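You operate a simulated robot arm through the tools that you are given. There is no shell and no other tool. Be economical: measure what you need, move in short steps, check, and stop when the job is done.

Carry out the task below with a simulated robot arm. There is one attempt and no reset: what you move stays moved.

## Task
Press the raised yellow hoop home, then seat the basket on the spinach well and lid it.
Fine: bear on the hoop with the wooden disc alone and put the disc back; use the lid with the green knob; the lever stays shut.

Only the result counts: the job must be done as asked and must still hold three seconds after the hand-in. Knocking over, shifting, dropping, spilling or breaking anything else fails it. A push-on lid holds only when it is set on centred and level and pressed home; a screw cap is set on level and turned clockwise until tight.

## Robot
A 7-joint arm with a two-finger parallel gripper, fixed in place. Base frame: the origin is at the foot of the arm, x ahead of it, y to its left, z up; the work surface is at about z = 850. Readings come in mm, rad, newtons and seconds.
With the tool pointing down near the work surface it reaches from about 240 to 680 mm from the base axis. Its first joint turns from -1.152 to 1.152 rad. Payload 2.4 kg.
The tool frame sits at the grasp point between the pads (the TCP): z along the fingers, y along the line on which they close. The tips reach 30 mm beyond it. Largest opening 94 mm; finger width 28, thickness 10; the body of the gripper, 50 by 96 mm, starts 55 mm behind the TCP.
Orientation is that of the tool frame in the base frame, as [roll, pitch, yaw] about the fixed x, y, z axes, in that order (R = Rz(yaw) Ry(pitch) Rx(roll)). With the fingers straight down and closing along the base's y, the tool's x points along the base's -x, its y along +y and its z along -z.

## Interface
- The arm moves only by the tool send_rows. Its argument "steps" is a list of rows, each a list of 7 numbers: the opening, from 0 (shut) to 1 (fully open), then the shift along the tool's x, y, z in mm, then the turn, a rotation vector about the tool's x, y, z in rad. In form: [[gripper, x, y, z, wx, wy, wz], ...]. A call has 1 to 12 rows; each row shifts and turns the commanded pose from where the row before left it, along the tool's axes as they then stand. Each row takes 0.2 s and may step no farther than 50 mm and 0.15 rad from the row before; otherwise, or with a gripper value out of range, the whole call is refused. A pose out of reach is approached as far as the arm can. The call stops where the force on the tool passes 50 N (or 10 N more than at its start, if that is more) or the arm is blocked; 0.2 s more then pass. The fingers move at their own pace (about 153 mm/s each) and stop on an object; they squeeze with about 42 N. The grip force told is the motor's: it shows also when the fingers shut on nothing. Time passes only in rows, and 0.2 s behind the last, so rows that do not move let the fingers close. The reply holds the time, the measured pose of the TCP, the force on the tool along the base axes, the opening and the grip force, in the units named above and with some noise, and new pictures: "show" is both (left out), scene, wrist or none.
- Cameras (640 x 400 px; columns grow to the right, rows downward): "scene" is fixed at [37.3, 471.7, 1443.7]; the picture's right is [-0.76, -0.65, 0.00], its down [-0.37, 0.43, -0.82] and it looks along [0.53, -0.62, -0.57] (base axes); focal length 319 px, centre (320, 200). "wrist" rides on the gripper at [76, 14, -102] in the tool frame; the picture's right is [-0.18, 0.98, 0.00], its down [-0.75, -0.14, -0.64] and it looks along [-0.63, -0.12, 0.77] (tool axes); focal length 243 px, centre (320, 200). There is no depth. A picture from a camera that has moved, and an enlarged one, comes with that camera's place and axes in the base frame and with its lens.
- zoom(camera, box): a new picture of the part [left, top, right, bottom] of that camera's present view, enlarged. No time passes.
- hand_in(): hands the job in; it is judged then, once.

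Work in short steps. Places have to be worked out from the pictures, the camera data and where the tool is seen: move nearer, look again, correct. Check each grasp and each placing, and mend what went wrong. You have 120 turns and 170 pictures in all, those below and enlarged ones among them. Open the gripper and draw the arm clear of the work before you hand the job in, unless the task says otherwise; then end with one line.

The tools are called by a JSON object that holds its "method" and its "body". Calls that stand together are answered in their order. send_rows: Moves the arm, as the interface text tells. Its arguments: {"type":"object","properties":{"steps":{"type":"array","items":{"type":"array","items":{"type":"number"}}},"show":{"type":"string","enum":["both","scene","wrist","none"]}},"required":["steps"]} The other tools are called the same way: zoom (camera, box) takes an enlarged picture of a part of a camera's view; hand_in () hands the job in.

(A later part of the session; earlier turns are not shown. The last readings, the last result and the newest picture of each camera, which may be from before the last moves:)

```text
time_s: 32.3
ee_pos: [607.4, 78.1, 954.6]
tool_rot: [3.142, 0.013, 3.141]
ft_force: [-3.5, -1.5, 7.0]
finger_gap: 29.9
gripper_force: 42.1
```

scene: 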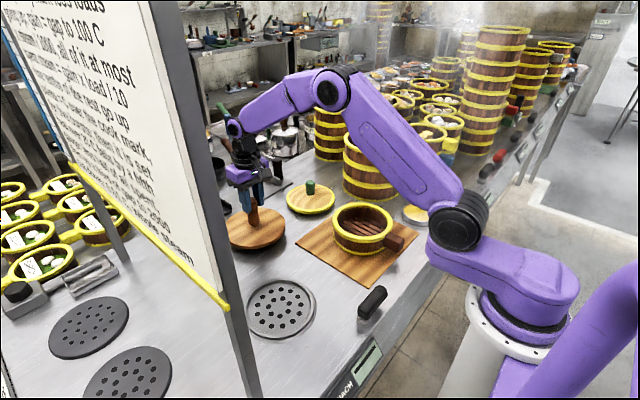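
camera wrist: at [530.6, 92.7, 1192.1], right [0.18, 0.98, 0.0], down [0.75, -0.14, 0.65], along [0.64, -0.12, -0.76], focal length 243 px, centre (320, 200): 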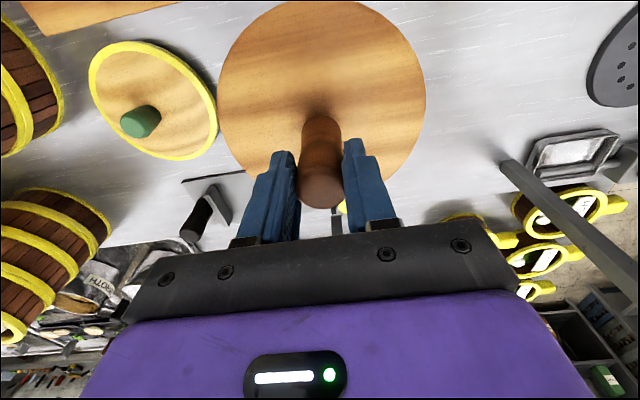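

Contact (7 N). I release the knob and rise.

{"method": "send_rows", "body": {"steps": [[0.4, 0, 0, 0, 0, 0, 0], [0.8, 0, 0, 0, 0, 0, 0], [1, 0, 0, 0, 0, 0, 0], [1, 0, 0, -25, 0, 0, 0], [1, 0, 0, -40, 0, 0, 0], [1, 0, 0, 0, 0, 0, 0]], "show": "wrist"}}

{"method": "zoom", "body": {"camera": "scene", "box": [210, 160, 310, 260]}}

```text
time_s: 33.7
ee_pos: [607.3, 75.0, 1015.9]
tool_rot: [-3.14, 0.008, 3.14]
ft_force: [0.0, 0.8, 0.5]
finger_gap: 94.0
gripper_force: 0.0
camera wrist: at [530.2, 90.7, 1118.9], right [0.18, 0.98, 0.0], down [0.75, -0.14, 0.65], along [0.64, -0.12, -0.76], focal length 243 px, centre (320, 200)
```

wrist: 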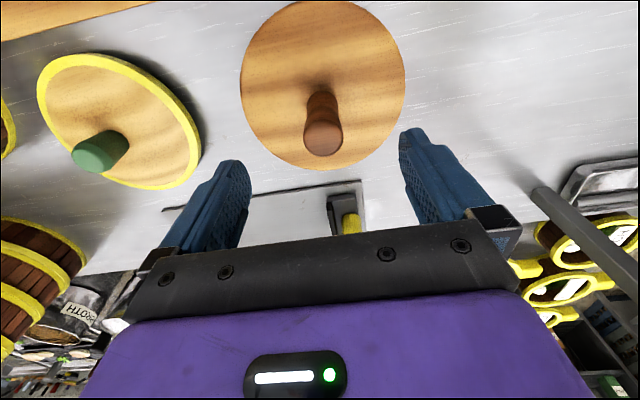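

```text
4.00 times, centred on (260, 210) of scene
camera zoom: at [37.3, 471.7, 1443.7], right [-0.76, -0.65, 0.0], down [-0.37, 0.43, -0.82], along [0.53, -0.62, -0.57], focal length 1276 px, centre (560, 160)
```

zoom: 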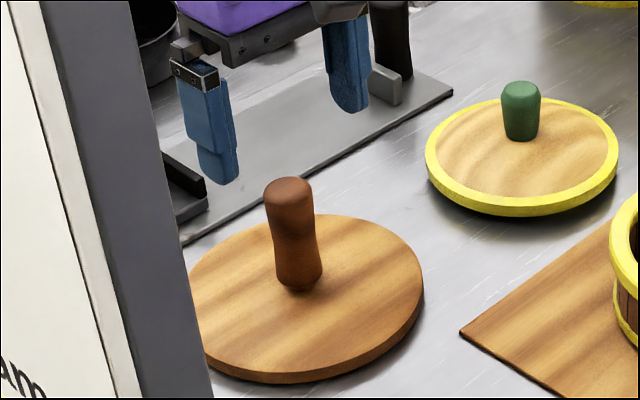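

The disc is back and stands free. Now I go to look at the basket's handle from above.

{"method": "send_rows", "body": {"steps": [[1, 20, -10, -30, 0, 0.009, 0], [1, 35, -20, 0, 0, 0, 0], [1, 35, -20, 0, 0, 0, 0], [1, 35, -20, 0, 0, 0, 0], [1, 35, -20, 0, 0, 0, 0], [1, 35, -20, 0, 0, 0, 0], [1, 35, -20, 10, 0, 0, 0], [1, 30, -20, 10, 0, 0, 0], [1, 27, -25, 10, 0, 0, 0], [1, 0, 0, 0, 0, 0, 0]]}}

{"method": "zoom", "body": {"camera": "wrist", "box": [220, 0, 420, 130]}}

```text
time_s: 35.9
ee_pos: [320.2, -98.8, 1019.6]
tool_rot: [-3.138, 0.001, -3.141]
ft_force: [0.5, -1.0, -1.1]
finger_gap: 93.8
gripper_force: 0.1
camera wrist: at [244.0, -83.9, 1121.9], right [0.18, 0.98, 0.0], down [0.75, -0.14, 0.64], along [0.63, -0.12, -0.77], focal length 243 px, centre (320, 200)
```

scene: 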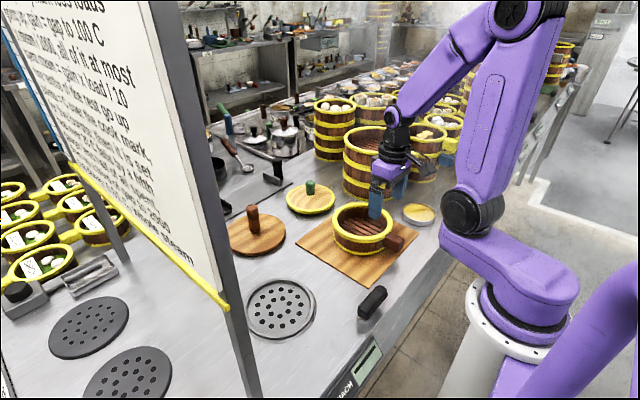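
wrist: 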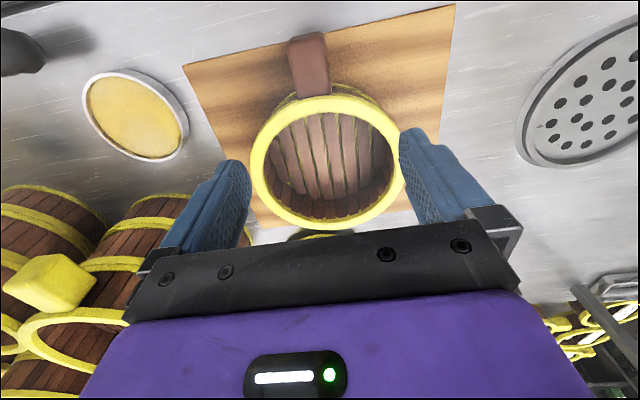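

```text
3.08 times, centred on (320, 65) of wrist
camera zoom: at [244.0, -83.9, 1121.9], right [0.18, 0.98, 0.0], down [0.75, -0.14, 0.64], along [0.63, -0.12, -0.77], focal length 746 px, centre (320, 615)
```

zoom: 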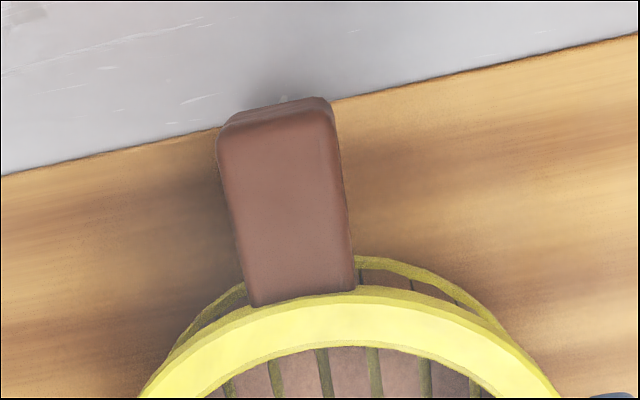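

The handle runs from about x=267 to 304 at y≈-100, ~29 mm wide, slightly turned (~-0.06 rad). I align above it and part-way descend.

{"method": "send_rows", "body": {"steps": [[1, 18, -1, 0, 0, 0, 0.03], [1, 18, -1, 0, 0, 0, 0.03], [1, 0, 0, 30, 0, 0, 0], [1, 0, 0, 30, 0, 0, 0], [1, 0, 0, 0, 0, 0, 0]]}}

{"method": "zoom", "body": {"camera": "scene", "box": [340, 180, 440, 280]}}

```text
time_s: 37.1
ee_pos: [286.1, -101.6, 960.3]
tool_rot: [-3.141, 0.002, 3.084]
ft_force: [0.3, -1.0, 0.3]
finger_gap: 94.1
gripper_force: 0.0
camera wrist: at [209.5, -81.5, 1062.0], right [0.24, 0.97, 0.0], down [0.74, -0.18, 0.64], along [0.62, -0.16, -0.77], focal length 243 px, centre (320, 200)
```

scene: 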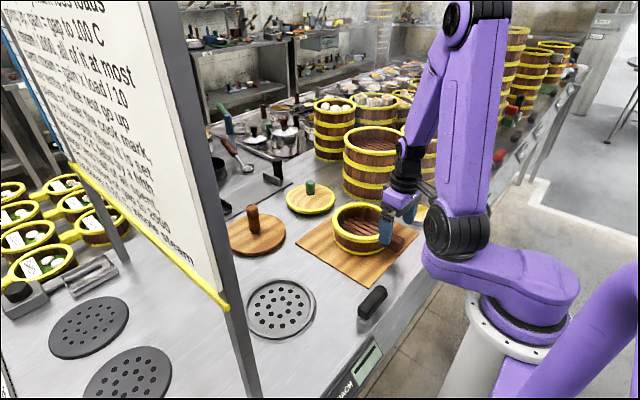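
wrist: 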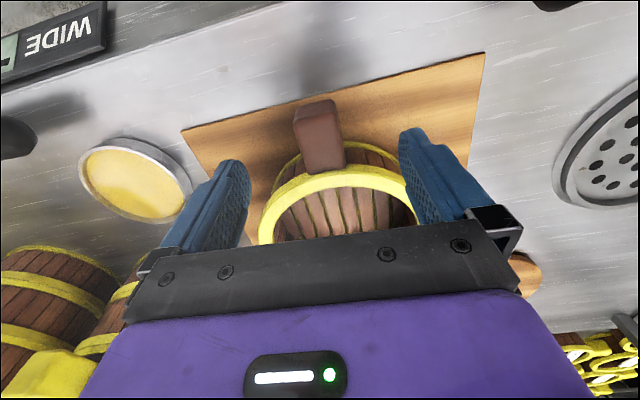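

```text
4.00 times, centred on (390, 230) of scene
camera zoom: at [37.3, 471.7, 1443.7], right [-0.76, -0.65, 0.0], down [-0.37, 0.43, -0.82], along [0.53, -0.62, -0.57], focal length 1276 px, centre (40, 80)
```

zoom: 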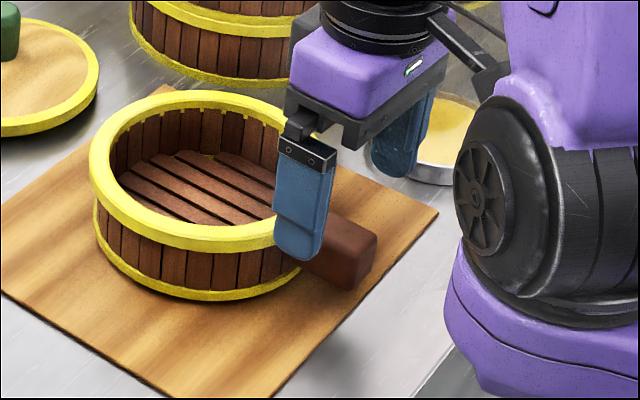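

Handle spans x≈262–302, y≈-101; alignment is good. I back off 2 mm from the hoop, and descend to z≈897.

{"method": "send_rows", "body": {"steps": [[1, 2, 0, 25, 0, 0, 0], [1, 0, 0, 20, 0, 0, 0], [1, 0, 0, 10, 0, 0, 0], [1, 0, 0, 8, 0, 0, 0], [1, 0, 0, 0, 0, 0, 0]], "show": "wrist"}}

{"method": "zoom", "body": {"camera": "scene", "box": [340, 180, 440, 280]}}

```text
time_s: 38.3
ee_pos: [283.2, -100.3, 896.6]
tool_rot: [-3.139, 0.001, 3.081]
ft_force: [0.1, 0.2, 0.6]
finger_gap: 93.7
gripper_force: 0.2
camera wrist: at [207.1, -80.5, 998.3], right [0.24, 0.97, 0.0], down [0.74, -0.18, 0.64], along [0.62, -0.16, -0.77], focal length 243 px, centre (320, 200)
```

wrist: 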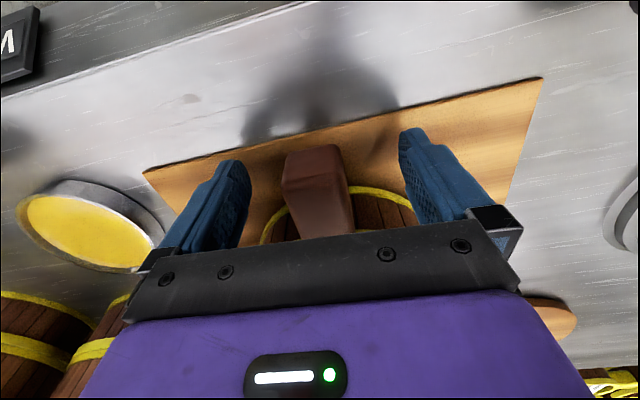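

```text
4.00 times, centred on (390, 230) of scene
camera zoom: at [37.3, 471.7, 1443.7], right [-0.76, -0.65, 0.0], down [-0.37, 0.43, -0.82], along [0.53, -0.62, -0.57], focal length 1276 px, centre (40, 80)
```

zoom: 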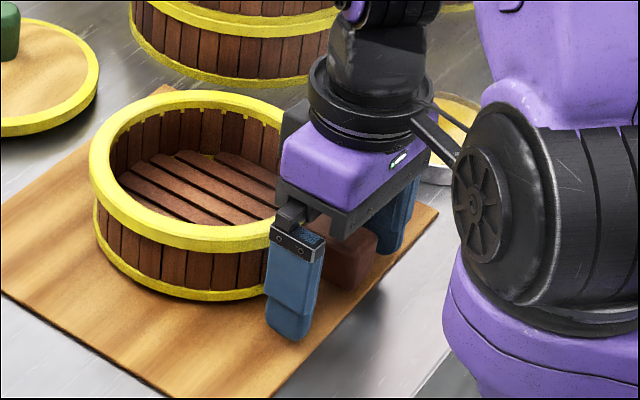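

Fingers straddle the handle. I close.

{"method": "send_rows", "body": {"steps": [[0.5, 0, 0, 0, 0, 0, 0], [0.2, 0, 0, 0, 0, 0, 0], [0, 0, 0, 0, 0, 0, 0], [0, 0, 0, 0, 0, 0, 0]], "show": "wrist"}}

{"method": "zoom", "body": {"camera": "scene", "box": [340, 180, 440, 280]}}

```text
time_s: 39.3
ee_pos: [281.6, -100.7, 895.6]
tool_rot: [-3.139, 0.001, 3.082]
ft_force: [-0.3, -0.3, -0.6]
finger_gap: 33.6
gripper_force: 41.3
camera wrist: at [207.1, -80.5, 998.5], right [0.24, 0.97, 0.0], down [0.74, -0.19, 0.64], along [0.62, -0.16, -0.77], focal length 243 px, centre (320, 200)
```

wrist: 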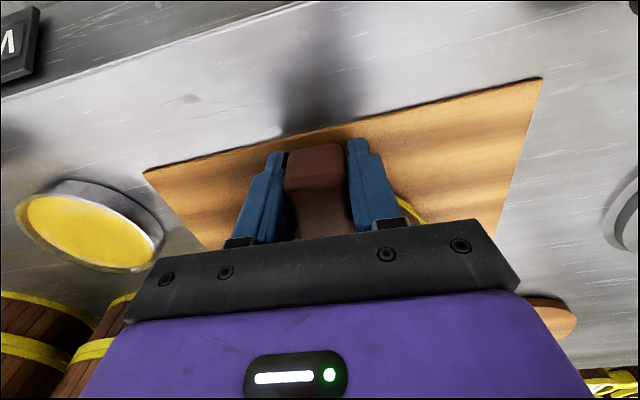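

```text
4.00 times, centred on (390, 230) of scene
camera zoom: at [37.3, 471.7, 1443.7], right [-0.76, -0.65, 0.0], down [-0.37, 0.43, -0.82], along [0.53, -0.62, -0.57], focal length 1276 px, centre (40, 80)
```

zoom: 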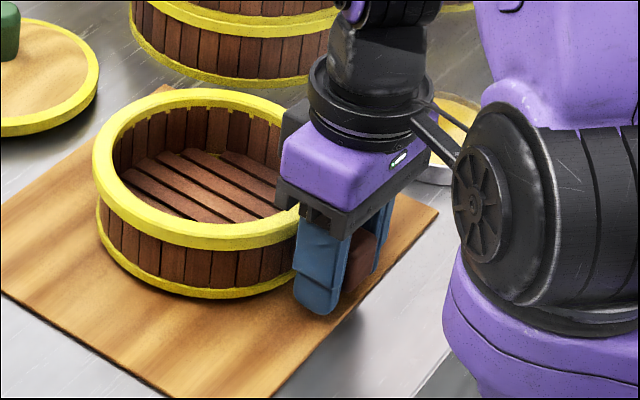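

Grip firm (33.6 mm). I lift gently 12 mm and check the tilt.

{"method": "send_rows", "body": {"steps": [[0, 0, 0, -2, 0, 0, 0], [0, 0, 0, -3, 0, 0, 0], [0, 0, 0, -3, 0, 0, 0], [0, 0, 0, -4, 0, 0, 0], [0, 0, 0, 0, 0, 0, 0]], "show": "none"}}

{"method": "zoom", "body": {"camera": "scene", "box": [340, 180, 440, 280]}}

```text
time_s: 40.5
ee_pos: [283.3, -100.8, 906.8]
tool_rot: [-3.139, 0.003, 3.084]
ft_force: [0.6, 0.2, -1.6]
finger_gap: 34.0
gripper_force: 42.3
```

```text
4.00 times, centred on (390, 230) of scene
camera zoom: at [37.3, 471.7, 1443.7], right [-0.76, -0.65, 0.0], down [-0.37, 0.43, -0.82], along [0.53, -0.62, -0.57], focal length 1276 px, centre (40, 80)
```

zoom: 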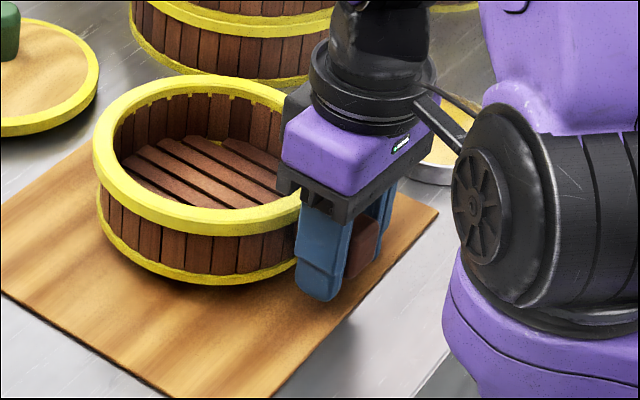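

Mostly lifted, perhaps a slight sag. I lift a bit further and recheck.

{"method": "send_rows", "body": {"steps": [[0, 0, 0, -4, 0, 0, 0], [0, 0, 0, -6, 0, 0, 0], [0, 0, 0, -6, 0, 0, 0], [0, 0, 0, 0, 0, 0, 0]], "show": "scene"}}

{"method": "zoom", "body": {"camera": "scene", "box": [320, 180, 420, 280]}}

```text
time_s: 41.5
ee_pos: [281.6, -100.7, 921.7]
tool_rot: [-3.14, 0.002, 3.085]
ft_force: [-1.0, 0.8, -0.9]
finger_gap: 33.8
gripper_force: 41.2
```

scene: 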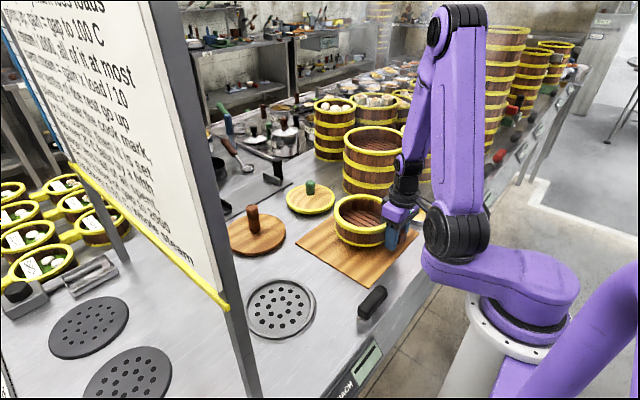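

```text
4.00 times, centred on (370, 230) of scene
camera zoom: at [37.3, 471.7, 1443.7], right [-0.76, -0.65, 0.0], down [-0.37, 0.43, -0.82], along [0.53, -0.62, -0.57], focal length 1276 px, centre (120, 80)
```

zoom: 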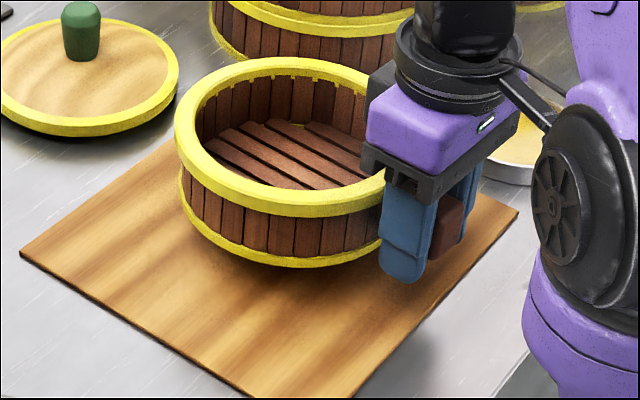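

The basket is up, level, and light. I raise it and carry it toward y≈50 so the wrist camera can see the well.

{"method": "send_rows", "body": {"steps": [[0, 0, 0, -12, 0, 0, 0], [0, 0, 0, -16, 0, 0, 0], [0, 0, 0, -16, 0, 0, 0], [0, 1, 15, 0, 0, 0, 0], [0, 1.4, 25, 0, 0, 0, 0], [0, 1.6, 28, 0, 0, 0, 0], [0, 1.6, 28, 0, 0, 0, 0], [0, 1.6, 28, 0, 0, 0, 0], [0, 1.5, 25, 0, 0, 0, 0], [0, 0, 0, 0, 0, 0, 0]]}}

{"method": "zoom", "body": {"camera": "scene", "box": [230, 190, 430, 350]}}

```text
time_s: 43.7
ee_pos: [282.4, 51.2, 967.6]
tool_rot: [-3.14, 0.003, 3.082]
ft_force: [0.0, 0.3, -2.4]
finger_gap: 33.7
gripper_force: 42.4
camera wrist: at [207.6, 70.1, 1069.7], right [0.24, 0.97, 0.0], down [0.74, -0.19, 0.64], along [0.62, -0.16, -0.77], focal length 243 px, centre (320, 200)
```

scene: 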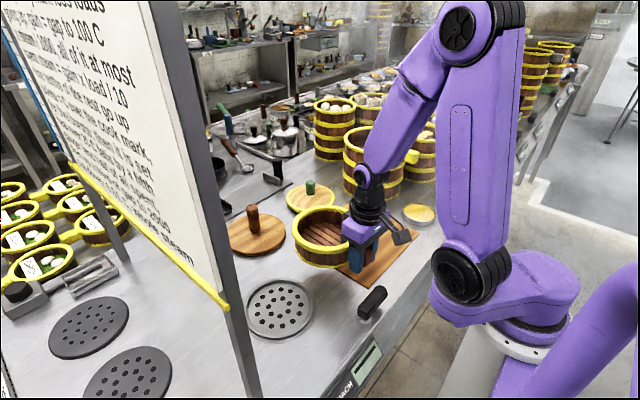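
wrist: 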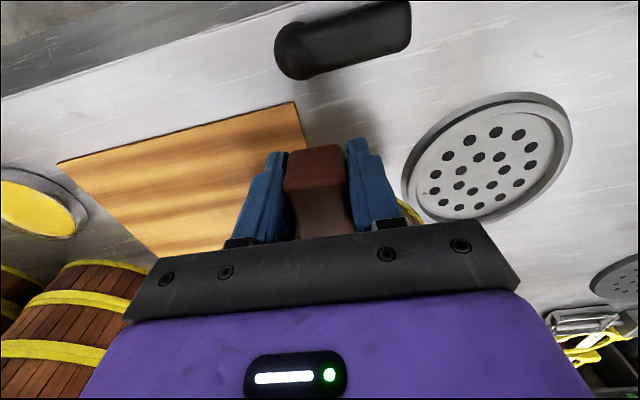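

```text
2.50 times, centred on (330, 270) of scene
camera zoom: at [37.3, 471.7, 1443.7], right [-0.76, -0.65, 0.0], down [-0.37, 0.43, -0.82], along [0.54, -0.62, -0.57], focal length 798 px, centre (295, 25)
```

zoom: 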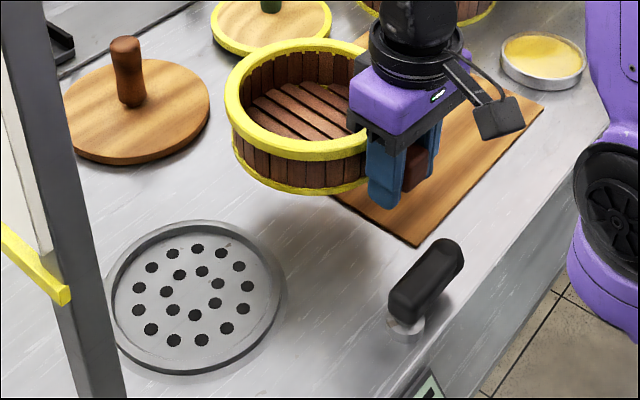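

The well is at ≈ (383,200). Basket centre sits at TCP + (96.5,-2), so I carry to TCP (286.5,202) and lower part-way.

{"method": "send_rows", "body": {"steps": [[0, 0.5, 16, 0, 0, 0, 0], [0, 1, 28, 0, 0, 0, 0], [0, 1, 30, 0, 0, 0, 0], [0, 1, 30, 0, 0, 0, 0], [0, 1, 28, 0, 0, 0, 0], [0, 0.3, 19, 0, 0, 0, 0], [0, 0, 0, 15, 0, 0, 0], [0, 0, 0, 15, 0, 0, 0], [0, 0, 0, 10, 0, 0, 0], [0, 0, 0, 0, 0, 0, 0]]}}

{"method": "zoom", "body": {"camera": "scene", "box": [210, 220, 410, 380]}}

```text
time_s: 45.9
ee_pos: [285.9, 200.6, 926.7]
tool_rot: [-3.139, 0.001, 3.082]
ft_force: [-0.2, 0.2, -2.6]
finger_gap: 33.8
gripper_force: 41.7
camera wrist: at [211.5, 220.2, 1028.8], right [0.24, 0.97, 0.0], down [0.74, -0.18, 0.64], along [0.62, -0.16, -0.77], focal length 243 px, centre (320, 200)
```

scene: 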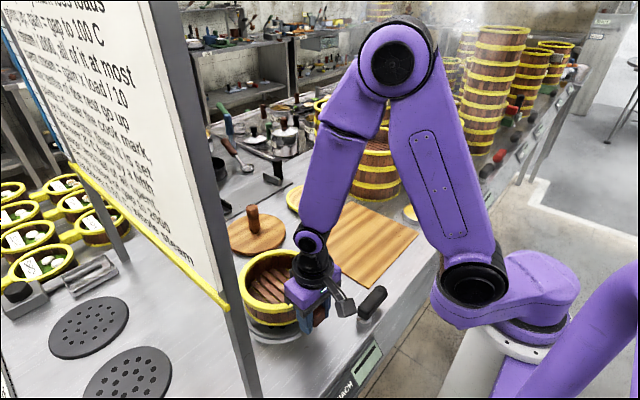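
wrist: 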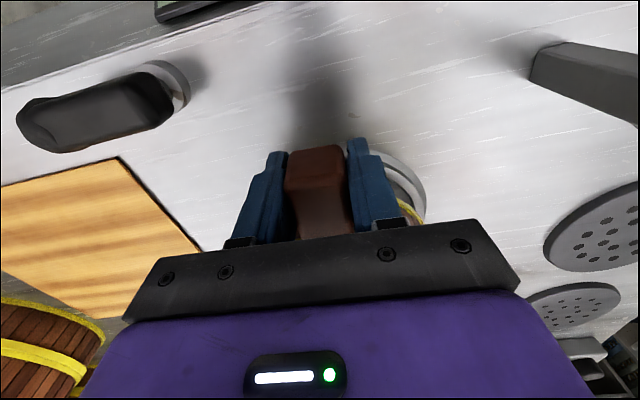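

```text
2.50 times, centred on (310, 300) of scene
camera zoom: at [37.3, 471.7, 1443.7], right [-0.76, -0.65, 0.0], down [-0.37, 0.43, -0.82], along [0.53, -0.62, -0.57], focal length 798 px, centre (345, -50)
```

zoom: 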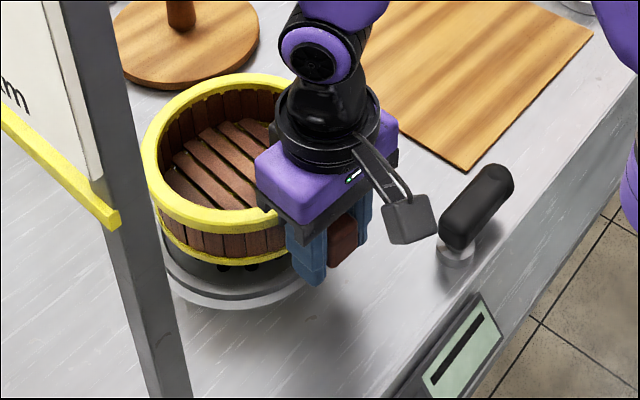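

Back-projection puts the basket at ≈ (382,199) against a well at ≈ (383,200). I nudge 1 mm and lower to just above the plate.

{"method": "send_rows", "body": {"steps": [[0, -1, 1, 8, 0, 0, 0], [0, 0, 0, 7, 0, 0, 0], [0, 0, 0, 5, 0, 0, 0], [0, 0, 0, 0, 0, 0, 0]], "show": "wrist"}}

{"method": "zoom", "body": {"camera": "scene", "box": [230, 240, 350, 350]}}

```text
time_s: 46.9
ee_pos: [288.3, 200.9, 905.2]
tool_rot: [-3.141, 0.004, 3.084]
ft_force: [-0.1, -0.1, -1.6]
finger_gap: 33.8
gripper_force: 42.0
camera wrist: at [212.6, 220.6, 1008.8], right [0.24, 0.97, 0.0], down [0.74, -0.19, 0.64], along [0.62, -0.16, -0.77], focal length 243 px, centre (320, 200)
```

wrist: 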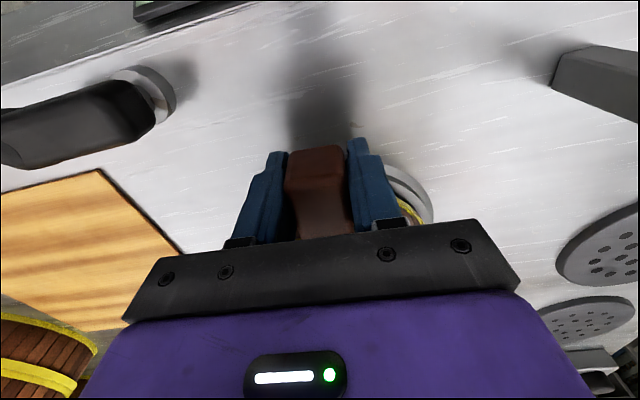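

```text
3.64 times, centred on (290, 295) of scene
camera zoom: at [37.3, 471.7, 1443.7], right [-0.76, -0.65, 0.0], down [-0.37, 0.43, -0.82], along [0.53, -0.62, -0.57], focal length 1160 px, centre (429, -146)
```

zoom: 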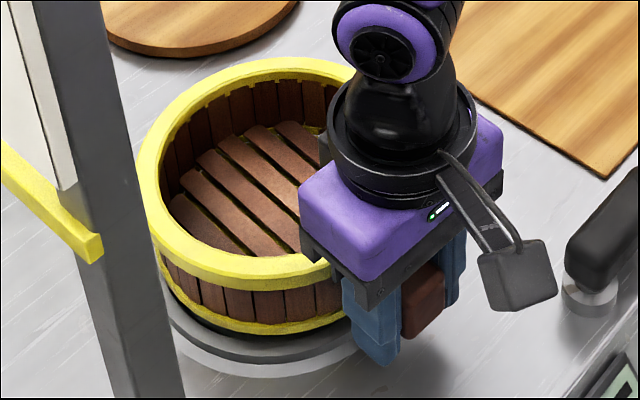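

Still a few mm above the plate; creeping down to contact.

{"method": "send_rows", "body": {"steps": [[0, 0, 0, 4, 0, 0, 0], [0, 0, 0, 3, 0, 0, 0], [0, 0, 0, 0, 0, 0, 0]], "show": "none"}}

{"method": "zoom", "body": {"camera": "scene", "box": [230, 240, 350, 350]}}

```text
time_s: 47.7
ee_pos: [288.0, 202.0, 899.7]
tool_rot: [3.14, 0.004, 3.084]
ft_force: [-2.2, 5.4, 3.7]
finger_gap: 33.8
gripper_force: 42.1
```

```text
3.64 times, centred on (290, 295) of scene
camera zoom: at [37.2, 471.8, 1443.7], right [-0.76, -0.65, 0.0], down [-0.37, 0.43, -0.82], along [0.54, -0.62, -0.57], focal length 1160 px, centre (429, -146)
```

zoom: 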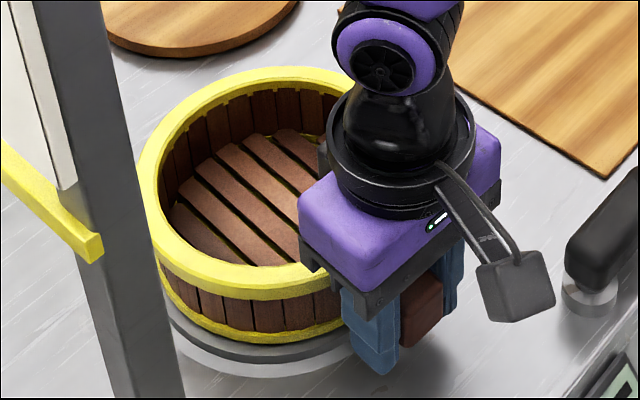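

Contact with side force (+5 N in y, −2 in x) and the picture both say the basket must go slightly toward +y/−x. I raise 3 mm, shift by (−1.5,+3), and lower again.

{"method": "send_rows", "body": {"steps": [[0, 0, 0, -3, 0, 0, 0], [0, 1.7, 3, 0, 0, 0, 0], [0, 0, 0, 2, 0, 0, 0], [0, 0, 0, 2, 0, 0, 0], [0, 0, 0, 0, 0, 0, 0]], "show": "none"}}

{"method": "zoom", "body": {"camera": "scene", "box": [230, 240, 350, 350]}}

```text
time_s: 48.9
ee_pos: [285.8, 204.2, 899.4]
tool_rot: [-3.141, 0.001, 3.081]
ft_force: [-0.1, 0.2, -1.4]
finger_gap: 33.8
gripper_force: 42.6
```

```text
3.64 times, centred on (290, 295) of scene
camera zoom: at [37.3, 471.7, 1443.7], right [-0.76, -0.65, 0.0], down [-0.37, 0.43, -0.82], along [0.53, -0.62, -0.57], focal length 1160 px, centre (429, -146)
```

zoom: 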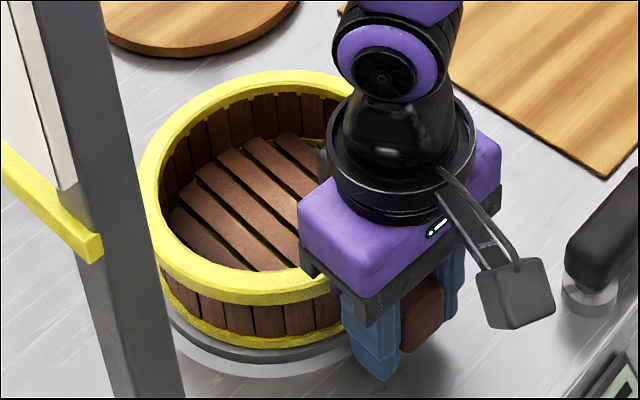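

No contact now; continuing down.

{"method": "send_rows", "body": {"steps": [[0, 0, 0, 2, 0, 0, 0], [0, 0, 0, 0, 0, 0, 0]], "show": "none"}}

{"method": "send_rows", "body": {"steps": [[0, 0, 0, 2, 0, 0, 0], [0, 0, 0, 0, 0, 0, 0]], "show": "none"}}

{"method": "zoom", "body": {"camera": "scene", "box": [230, 240, 350, 350]}}

```text
time_s: 49.5
ee_pos: [287.9, 204.2, 896.8]
tool_rot: [-3.139, 0.001, 3.083]
ft_force: [-1.6, -0.5, 2.7]
finger_gap: 33.8
gripper_force: 41.7
```

```text
time_s: 50.1
ee_pos: [286.3, 203.4, 894.4]
tool_rot: [-3.14, 0.002, 3.081]
ft_force: [-8.9, 2.9, 35.6]
finger_gap: 33.9
gripper_force: 41.9
```

```text
3.64 times, centred on (290, 295) of scene
camera zoom: at [36.7, 471.5, 1443.8], right [-0.76, -0.65, 0.0], down [-0.37, 0.43, -0.82], along [0.54, -0.62, -0.57], focal length 1160 px, centre (429, -146)
```

zoom: 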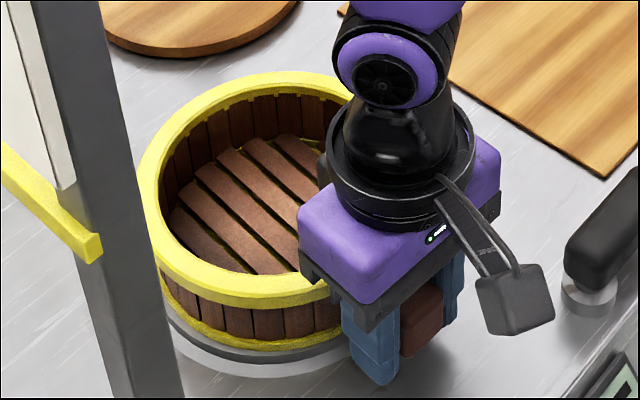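

Firm contact ~5 mm lower than the ring edge, so it has gone into the recess. I ease the load, release, and check.

{"method": "send_rows", "body": {"steps": [[0, 0, 0, -1.5, 0, 0, 0], [0.3, 0, 0, 0, 0, 0, 0], [0.6, 0, 0, 0, 0, 0, 0], [1, 0, 0, 0, 0, 0, 0], [1, 0, 0, 0, 0, 0, 0], [1, 0, 0, -30, 0, 0, 0], [1, 0, 0, -40, 0, 0, 0], [1, 0, 0, -30, 0, 0, 0], [1, 0, 0, 0, 0, 0, 0]]}}

{"method": "zoom", "body": {"camera": "scene", "box": [230, 240, 350, 350]}}

{"method": "zoom", "body": {"camera": "wrist", "box": [220, 50, 440, 240]}}

```text
time_s: 52.1
ee_pos: [286.0, 205.1, 998.0]
tool_rot: [-3.139, 0.0, 3.084]
ft_force: [0.0, -0.4, -0.2]
finger_gap: 93.8
gripper_force: 0.0
camera wrist: at [210.9, 224.5, 1099.2], right [0.24, 0.97, 0.0], down [0.74, -0.18, 0.64], along [0.62, -0.16, -0.77], focal length 243 px, centre (320, 200)
```

scene: 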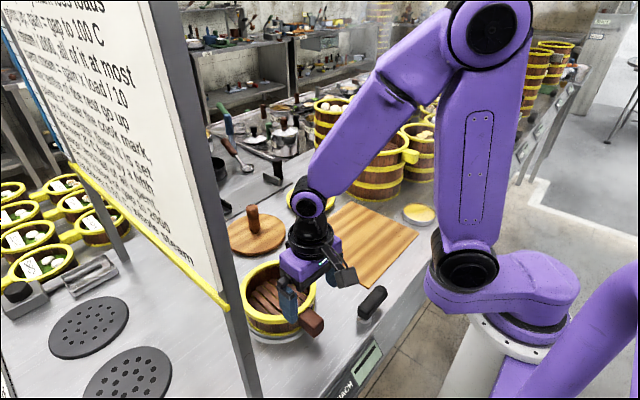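
wrist: 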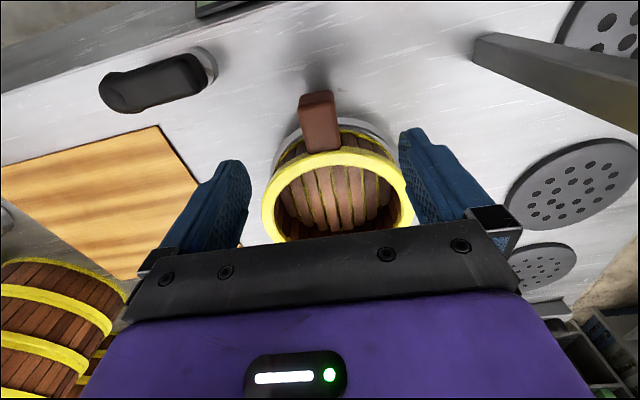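

```text
3.64 times, centred on (290, 295) of scene
camera zoom: at [37.3, 471.7, 1443.7], right [-0.76, -0.65, 0.0], down [-0.37, 0.43, -0.82], along [0.53, -0.62, -0.57], focal length 1160 px, centre (429, -146)
```

zoom: 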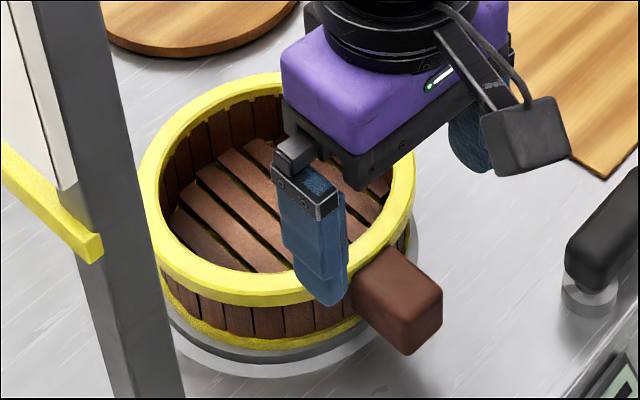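

```text
2.11 times, centred on (330, 145) of wrist
camera zoom: at [210.9, 224.5, 1099.2], right [0.24, 0.97, 0.0], down [0.74, -0.18, 0.64], along [0.62, -0.16, -0.77], focal length 511 px, centre (299, 316)
```

zoom: 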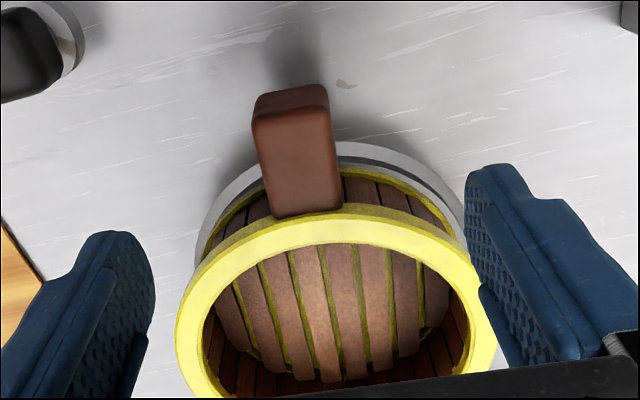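

Released. I unrotate and travel toward the green-knob lid, giving the scene camera a clear view of the basket.

{"method": "send_rows", "body": {"steps": [[1, 0, 0, -40, 0, 0, -0.058], [1, -30, -30, -10, 0, 0, 0], [1, -30, -35, 0, 0, 0, 0], [1, -30, -35, 0, 0, 0, 0], [1, -30, -35, 0, 0, 0, 0], [1, -30, -35, 0, 0, 0, 0], [1, -30, -35, 0, 0, 0, 0], [1, -30, -35, 0, 0, 0, 0], [1, -30, -35, 0, 0, 0, 0], [1, -30, -35, 0, 0, 0, 0], [1, -28, -30, 0, 0, 0, 0], [1, 0, 0, 0, 0, 0, 0]]}}

{"method": "zoom", "body": {"camera": "scene", "box": [230, 240, 350, 350]}}

```text
time_s: 54.7
ee_pos: [583.1, -135.5, 1046.0]
tool_rot: [-3.14, 0.0, 3.139]
ft_force: [0.2, 0.8, -0.3]
finger_gap: 94.1
gripper_force: 0.1
camera wrist: at [507.4, -120.9, 1147.8], right [0.19, 0.98, 0.0], down [0.75, -0.14, 0.64], along [0.63, -0.12, -0.77], focal length 243 px, centre (320, 200)
```

scene: 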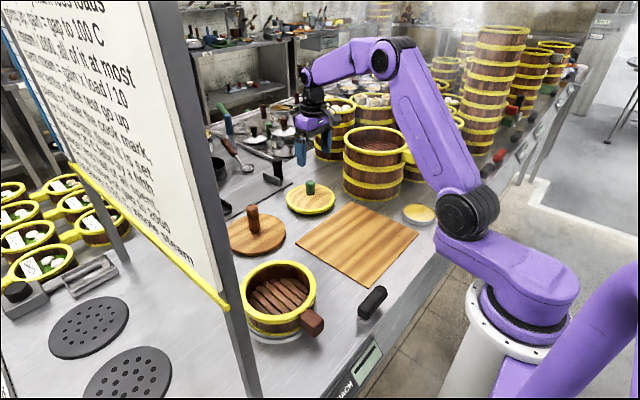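
wrist: 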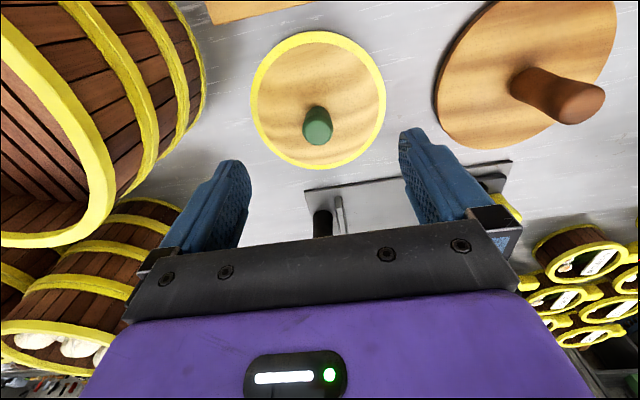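

```text
3.64 times, centred on (290, 295) of scene
camera zoom: at [37.3, 471.7, 1443.7], right [-0.76, -0.65, 0.0], down [-0.37, 0.43, -0.82], along [0.53, -0.62, -0.57], focal length 1160 px, centre (429, -146)
```

zoom: 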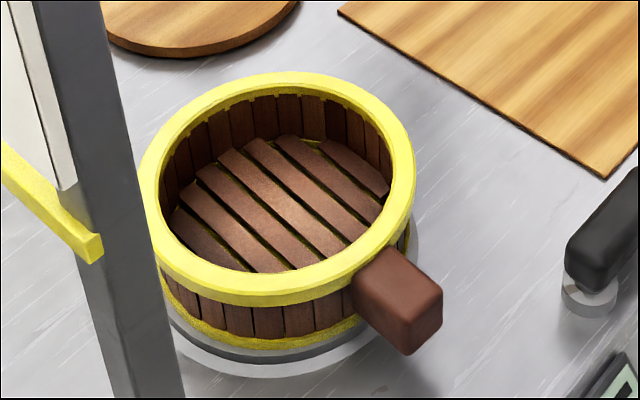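

Let me zoom closely at the basket's foot to judge its seating.

{"method": "zoom", "body": {"camera": "scene", "box": [255, 305, 325, 350]}}

{"method": "zoom", "body": {"camera": "wrist", "box": [220, 10, 420, 190]}}

```text
8.89 times, centred on (290, 328) of scene
camera zoom: at [37.3, 471.7, 1443.7], right [-0.76, -0.65, 0.0], down [-0.37, 0.43, -0.82], along [0.53, -0.62, -0.57], focal length 2836 px, centre (587, -933)
```

zoom: 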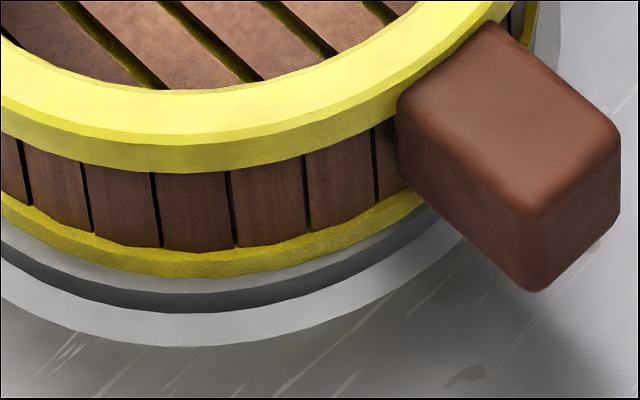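

```text
2.22 times, centred on (320, 100) of wrist
camera zoom: at [507.4, -120.9, 1147.8], right [0.19, 0.98, 0.0], down [0.75, -0.14, 0.64], along [0.63, -0.12, -0.77], focal length 539 px, centre (320, 422)
```

zoom: 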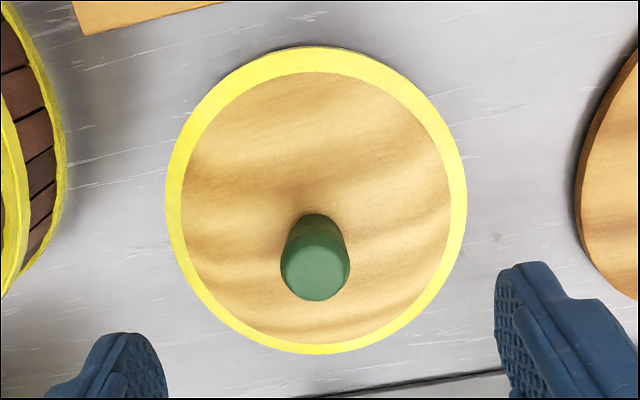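

The foot shows an uneven strip of plate, so I want a look from the opposite side. I move back near the basket and then turn the wrist 90° so its camera looks along +y.

{"method": "send_rows", "body": {"steps": [[1, 40, 20, 0, 0, 0, 0], [1, 40, 25, 0, 0, 0, 0], [1, 40, 25, 0, 0, 0, 0], [1, 40, 25, 0, 0, 0, 0], [1, 40, 25, 0, 0, 0, 0], [1, 0, 30, 0, 0, 0, 0], [1, 0, 40, 0, 0, 0, 0], [1, 0, 0, 0, 0, 0, 0]], "show": "none"}}

{"method": "send_rows", "body": {"steps": [[1, 0, 0, 0, 0, 0, -0.14], [1, 0, 0, 0, 0, 0, -0.143], [1, 0, 0, 0, 0, 0, -0.143], [1, 0, 0, 0, 0, 0, -0.143], [1, 0, 0, 0, 0, 0, -0.143], [1, 0, 0, 0, 0, 0, -0.143], [1, 0, 0, 0, 0, 0, -0.143], [1, 0, 0, 0, 0, 0, -0.143], [1, 0, 0, 0, 0, 0, -0.143], [1, 0, 0, 0, 0, 0, -0.143], [1, 0, 0, 0, 0, 0, -0.143], [1, 0, 0, 0, 0, 0, 0]], "show": "wrist"}}

```text
time_s: 56.5
ee_pos: [384.5, 53.9, 1046.2]
tool_rot: [-3.14, 0.002, 3.14]
ft_force: [-1.1, -0.3, -0.8]
finger_gap: 94.1
gripper_force: 0.0
```

```text
time_s: 59.1
ee_pos: [383.2, 54.6, 1045.7]
tool_rot: [-3.138, -0.001, -1.572]
ft_force: [0.4, 0.0, 0.0]
finger_gap: 93.9
gripper_force: 0.0
camera wrist: at [369.8, -21.0, 1149.1], right [-0.98, 0.18, 0.0], down [0.14, 0.75, 0.64], along [0.12, 0.63, -0.77], focal length 243 px, centre (320, 200)
```

wrist: 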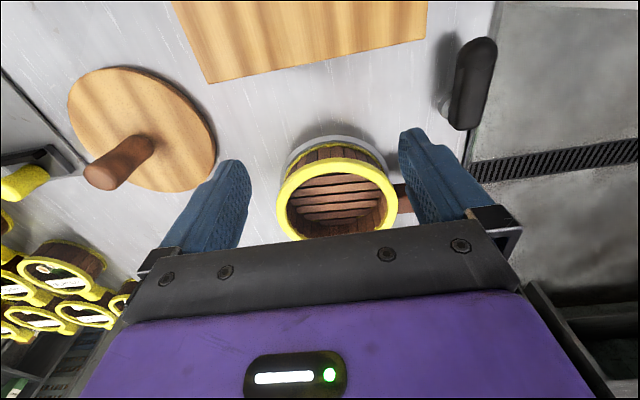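

{"method": "zoom", "body": {"camera": "wrist", "box": [270, 120, 410, 210]}}

```text
4.44 times, centred on (340, 165) of wrist
camera zoom: at [369.8, -21.0, 1149.1], right [-0.98, 0.18, 0.0], down [0.14, 0.75, 0.64], along [0.12, 0.63, -0.77], focal length 1078 px, centre (231, 356)
```

zoom: 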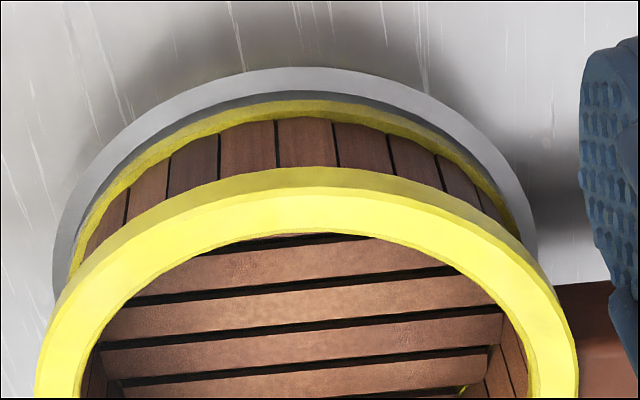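

From the −y side the basket's foot touches the dark groove with no plate showing, while the camera side shows ~7 mm: it's ~4 mm off toward (+x,−y). I go back to regrasp the handle and shift it.

{"method": "send_rows", "body": {"steps": [[1, 0, 0, 0, 0, 0, 0.148], [1, 0, 0, 0, 0, 0, 0.148], [1, 0, 0, 0, 0, 0, 0.148], [1, 0, 0, 0, 0, 0, 0.148], [1, 0, 0, 0, 0, 0, 0.148], [1, 0, 0, 0, 0, 0, 0.148], [1, 0, 0, 0, 0, 0, 0.148], [1, 0, 0, 0, 0, 0, 0.148], [1, 0, 0, 0, 0, 0, 0.148], [1, 0, 0, 0, 0, 0, 0.148], [1, 0, 0, 0, 0, 0, 0.149], [1, 0, 0, 0, 0, 0, 0]], "show": "none"}}

{"method": "send_rows", "body": {"steps": [[1, 22, 30, 0, 0, 0, 0], [1, 22, 30, 0, 0, 0, 0], [1, 22, 30, 0, 0, 0, 0], [1, 22, 30, 0, 0, 0, 0], [1, 18.5, 24, 0, 0, 0, 0], [1, 0, 0, 40, 0, 0, 0], [1, 0, 0, 30, 0, 0, 0], [1, 0, 0, 0, 0, 0, 0]], "show": "wrist"}}

```text
time_s: 61.7
ee_pos: [384.3, 53.7, 1045.7]
tool_rot: [-3.138, 0.002, 3.079]
ft_force: [0.3, 0.0, 0.4]
finger_gap: 93.8
gripper_force: 0.1
```

```text
time_s: 63.5
ee_pos: [287.4, 203.8, 977.4]
tool_rot: [-3.14, 0.003, 3.079]
ft_force: [-0.5, -0.1, -0.4]
finger_gap: 94.0
gripper_force: 0.1
camera wrist: at [212.8, 223.7, 1079.1], right [0.24, 0.97, 0.0], down [0.74, -0.19, 0.64], along [0.62, -0.16, -0.77], focal length 243 px, centre (320, 200)
```

wrist: 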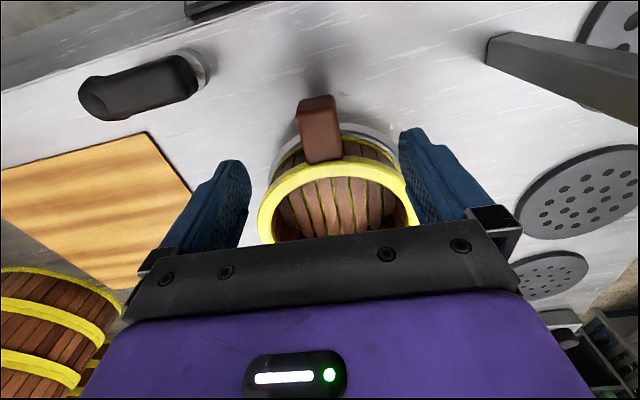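

Aligned as before. I descend, close on the handle.

{"method": "send_rows", "body": {"steps": [[1, 2, 0, 30, 0, 0, 0], [1, 0, 0, 30, 0, 0, 0], [1, 0, 0, 18, 0, 0, 0], [1, 0, 0, 0, 0, 0, 0], [0.5, 0, 0, 0, 0, 0, 0], [0.2, 0, 0, 0, 0, 0, 0], [0, 0, 0, 0, 0, 0, 0], [0, 0, 0, 0, 0, 0, 0]], "show": "none"}}

{"method": "send_rows", "body": {"steps": [[0, 0, 0, -2.5, 0, 0, 0], [0, 2.7, 2.8, 0, 0, 0, 0], [0, 0, 0, 2, 0, 0, 0], [0, 0, 0, 0, 0, 0, 0]], "show": "none"}}

{"method": "zoom", "body": {"camera": "scene", "box": [230, 240, 350, 350]}}

```text
time_s: 65.3
ee_pos: [285.2, 205.9, 899.1]
tool_rot: [-3.139, 0.002, 3.08]
ft_force: [-0.6, 0.2, -0.6]
finger_gap: 33.9
gripper_force: 41.7
```

```text
time_s: 66.3
ee_pos: [283.2, 208.1, 898.1]
tool_rot: [-3.141, 0.003, 3.079]
ft_force: [7.0, -1.5, 0.6]
finger_gap: 33.9
gripper_force: 41.9
```

```text
3.64 times, centred on (290, 295) of scene
camera zoom: at [37.5, 471.7, 1443.7], right [-0.76, -0.65, 0.0], down [-0.37, 0.43, -0.82], along [0.53, -0.62, -0.57], focal length 1160 px, centre (429, -146)
```

zoom: 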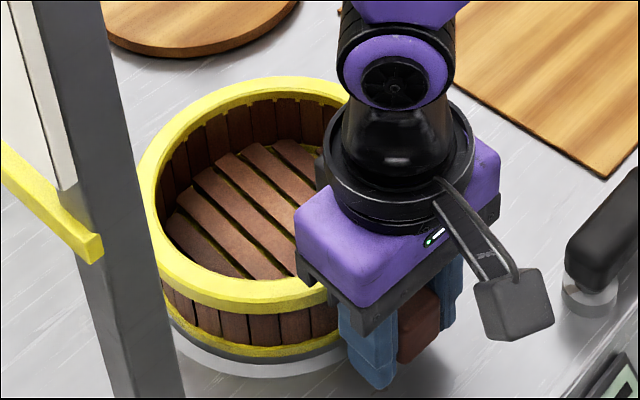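

Now +7 N in x: it touches on the −x side. I ease +1.3 mm in x and lower.

{"method": "send_rows", "body": {"steps": [[0, -1.3, 0, 0, 0, 0, 0], [0, 0, 0, 1.5, 0, 0, 0], [0, 0, 0, 0, 0, 0, 0]], "show": "none"}}

{"method": "send_rows", "body": {"steps": [[0, 0, 0, 1.5, 0, 0, 0], [0, 0, 0, 0, 0, 0, 0]], "show": "none"}}

{"method": "zoom", "body": {"camera": "scene", "box": [230, 290, 330, 350]}}

```text
time_s: 67.1
ee_pos: [283.3, 207.5, 896.8]
tool_rot: [-3.141, 0.001, 3.082]
ft_force: [-3.3, 3.0, 32.4]
finger_gap: 34.1
gripper_force: 41.4
```

```text
time_s: 67.7
ee_pos: [282.3, 208.0, 895.9]
tool_rot: [-3.14, 0.003, 3.082]
ft_force: [-8.4, 7.5, 32.7]
finger_gap: 33.8
gripper_force: 42.2
```

```text
6.40 times, centred on (280, 320) of scene
camera zoom: at [36.7, 471.7, 1443.7], right [-0.76, -0.65, 0.0], down [-0.37, 0.43, -0.82], along [0.54, -0.62, -0.57], focal length 2042 px, centre (576, -568)
```

zoom: 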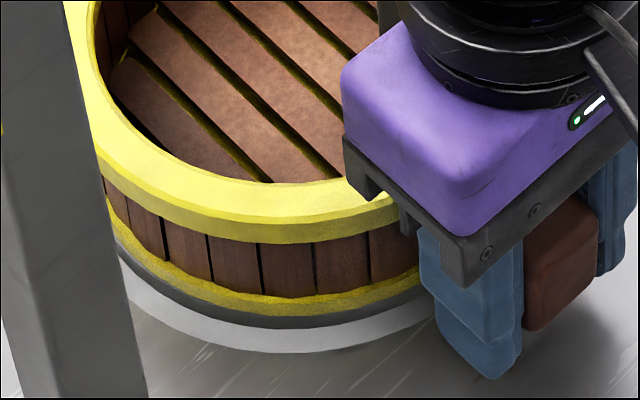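

The foot now reads ~3 mm lower than before and flush at the front; residual side force asks for a bit more (−x,+y). I ease the load, nudge (−1,+1) and read.

{"method": "send_rows", "body": {"steps": [[0, 1.1, 1, -1.5, 0, 0, 0], [0, 0, 0, 0, 0, 0, 0]], "show": "none"}}

{"method": "send_rows", "body": {"steps": [[0, 0, 0, 1, 0, 0, 0], [0, 0, 0, 0, 0, 0, 0]], "show": "none"}}

```text
time_s: 68.3
ee_pos: [282.4, 208.3, 897.5]
tool_rot: [-3.139, 0.0, 3.077]
ft_force: [4.1, -1.3, -1.4]
finger_gap: 33.8
gripper_force: 42.1
```

```text
time_s: 68.9
ee_pos: [282.3, 208.0, 896.5]
tool_rot: [-3.141, 0.001, 3.079]
ft_force: [5.4, -3.5, 6.3]
finger_gap: 33.7
gripper_force: 42.0
```

Small side moves now meet resistance both ways, so the basket is held laterally in its seat. I centre the load, release and inspect.

{"method": "send_rows", "body": {"steps": [[0, -0.6, -0.5, 0, 0, 0, 0], [0, 0, 0, 0, 0, 0, 0], [0.3, 0, 0, 0, 0, 0, 0], [0.6, 0, 0, 0, 0, 0, 0], [1, 0, 0, 0, 0, 0, 0], [1, 0, 0, -30, 0, 0, 0], [1, 0, 0, -40, 0, 0, 0], [1, 0, 0, -40, 0, 0, 0], [1, 0, 0, 0, 0, 0, 0]], "show": "none"}}

{"method": "zoom", "body": {"camera": "wrist", "box": [220, 50, 440, 240]}}

{"method": "zoom", "body": {"camera": "scene", "box": [230, 240, 350, 350]}}

```text
time_s: 70.9
ee_pos: [282.2, 207.6, 1005.7]
tool_rot: [-3.141, 0.0, 3.082]
ft_force: [-1.1, 0.6, -0.1]
finger_gap: 94.1
gripper_force: 0.1
```

```text
2.11 times, centred on (330, 145) of wrist
camera zoom: at [206.8, 226.8, 1107.8], right [0.24, 0.97, 0.0], down [0.74, -0.19, 0.64], along [0.62, -0.16, -0.77], focal length 511 px, centre (299, 316)
```

zoom: 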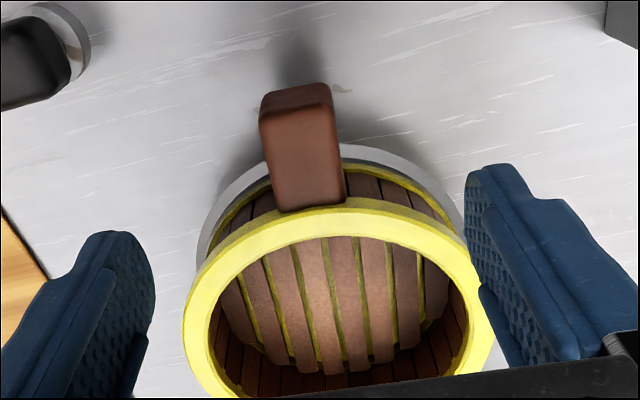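

```text
3.64 times, centred on (290, 295) of scene
camera zoom: at [37.3, 471.7, 1443.7], right [-0.76, -0.65, 0.0], down [-0.37, 0.43, -0.82], along [0.53, -0.62, -0.57], focal length 1160 px, centre (429, -146)
```

zoom: 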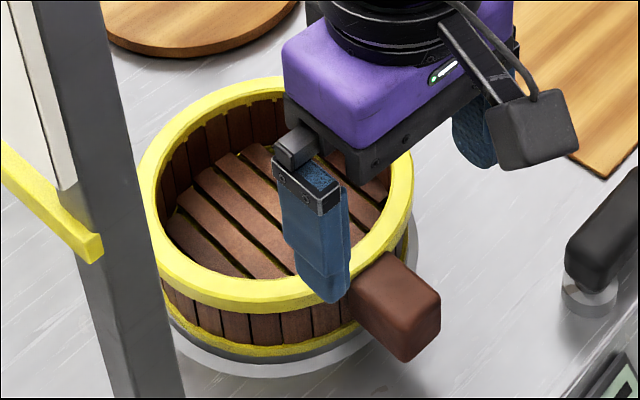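

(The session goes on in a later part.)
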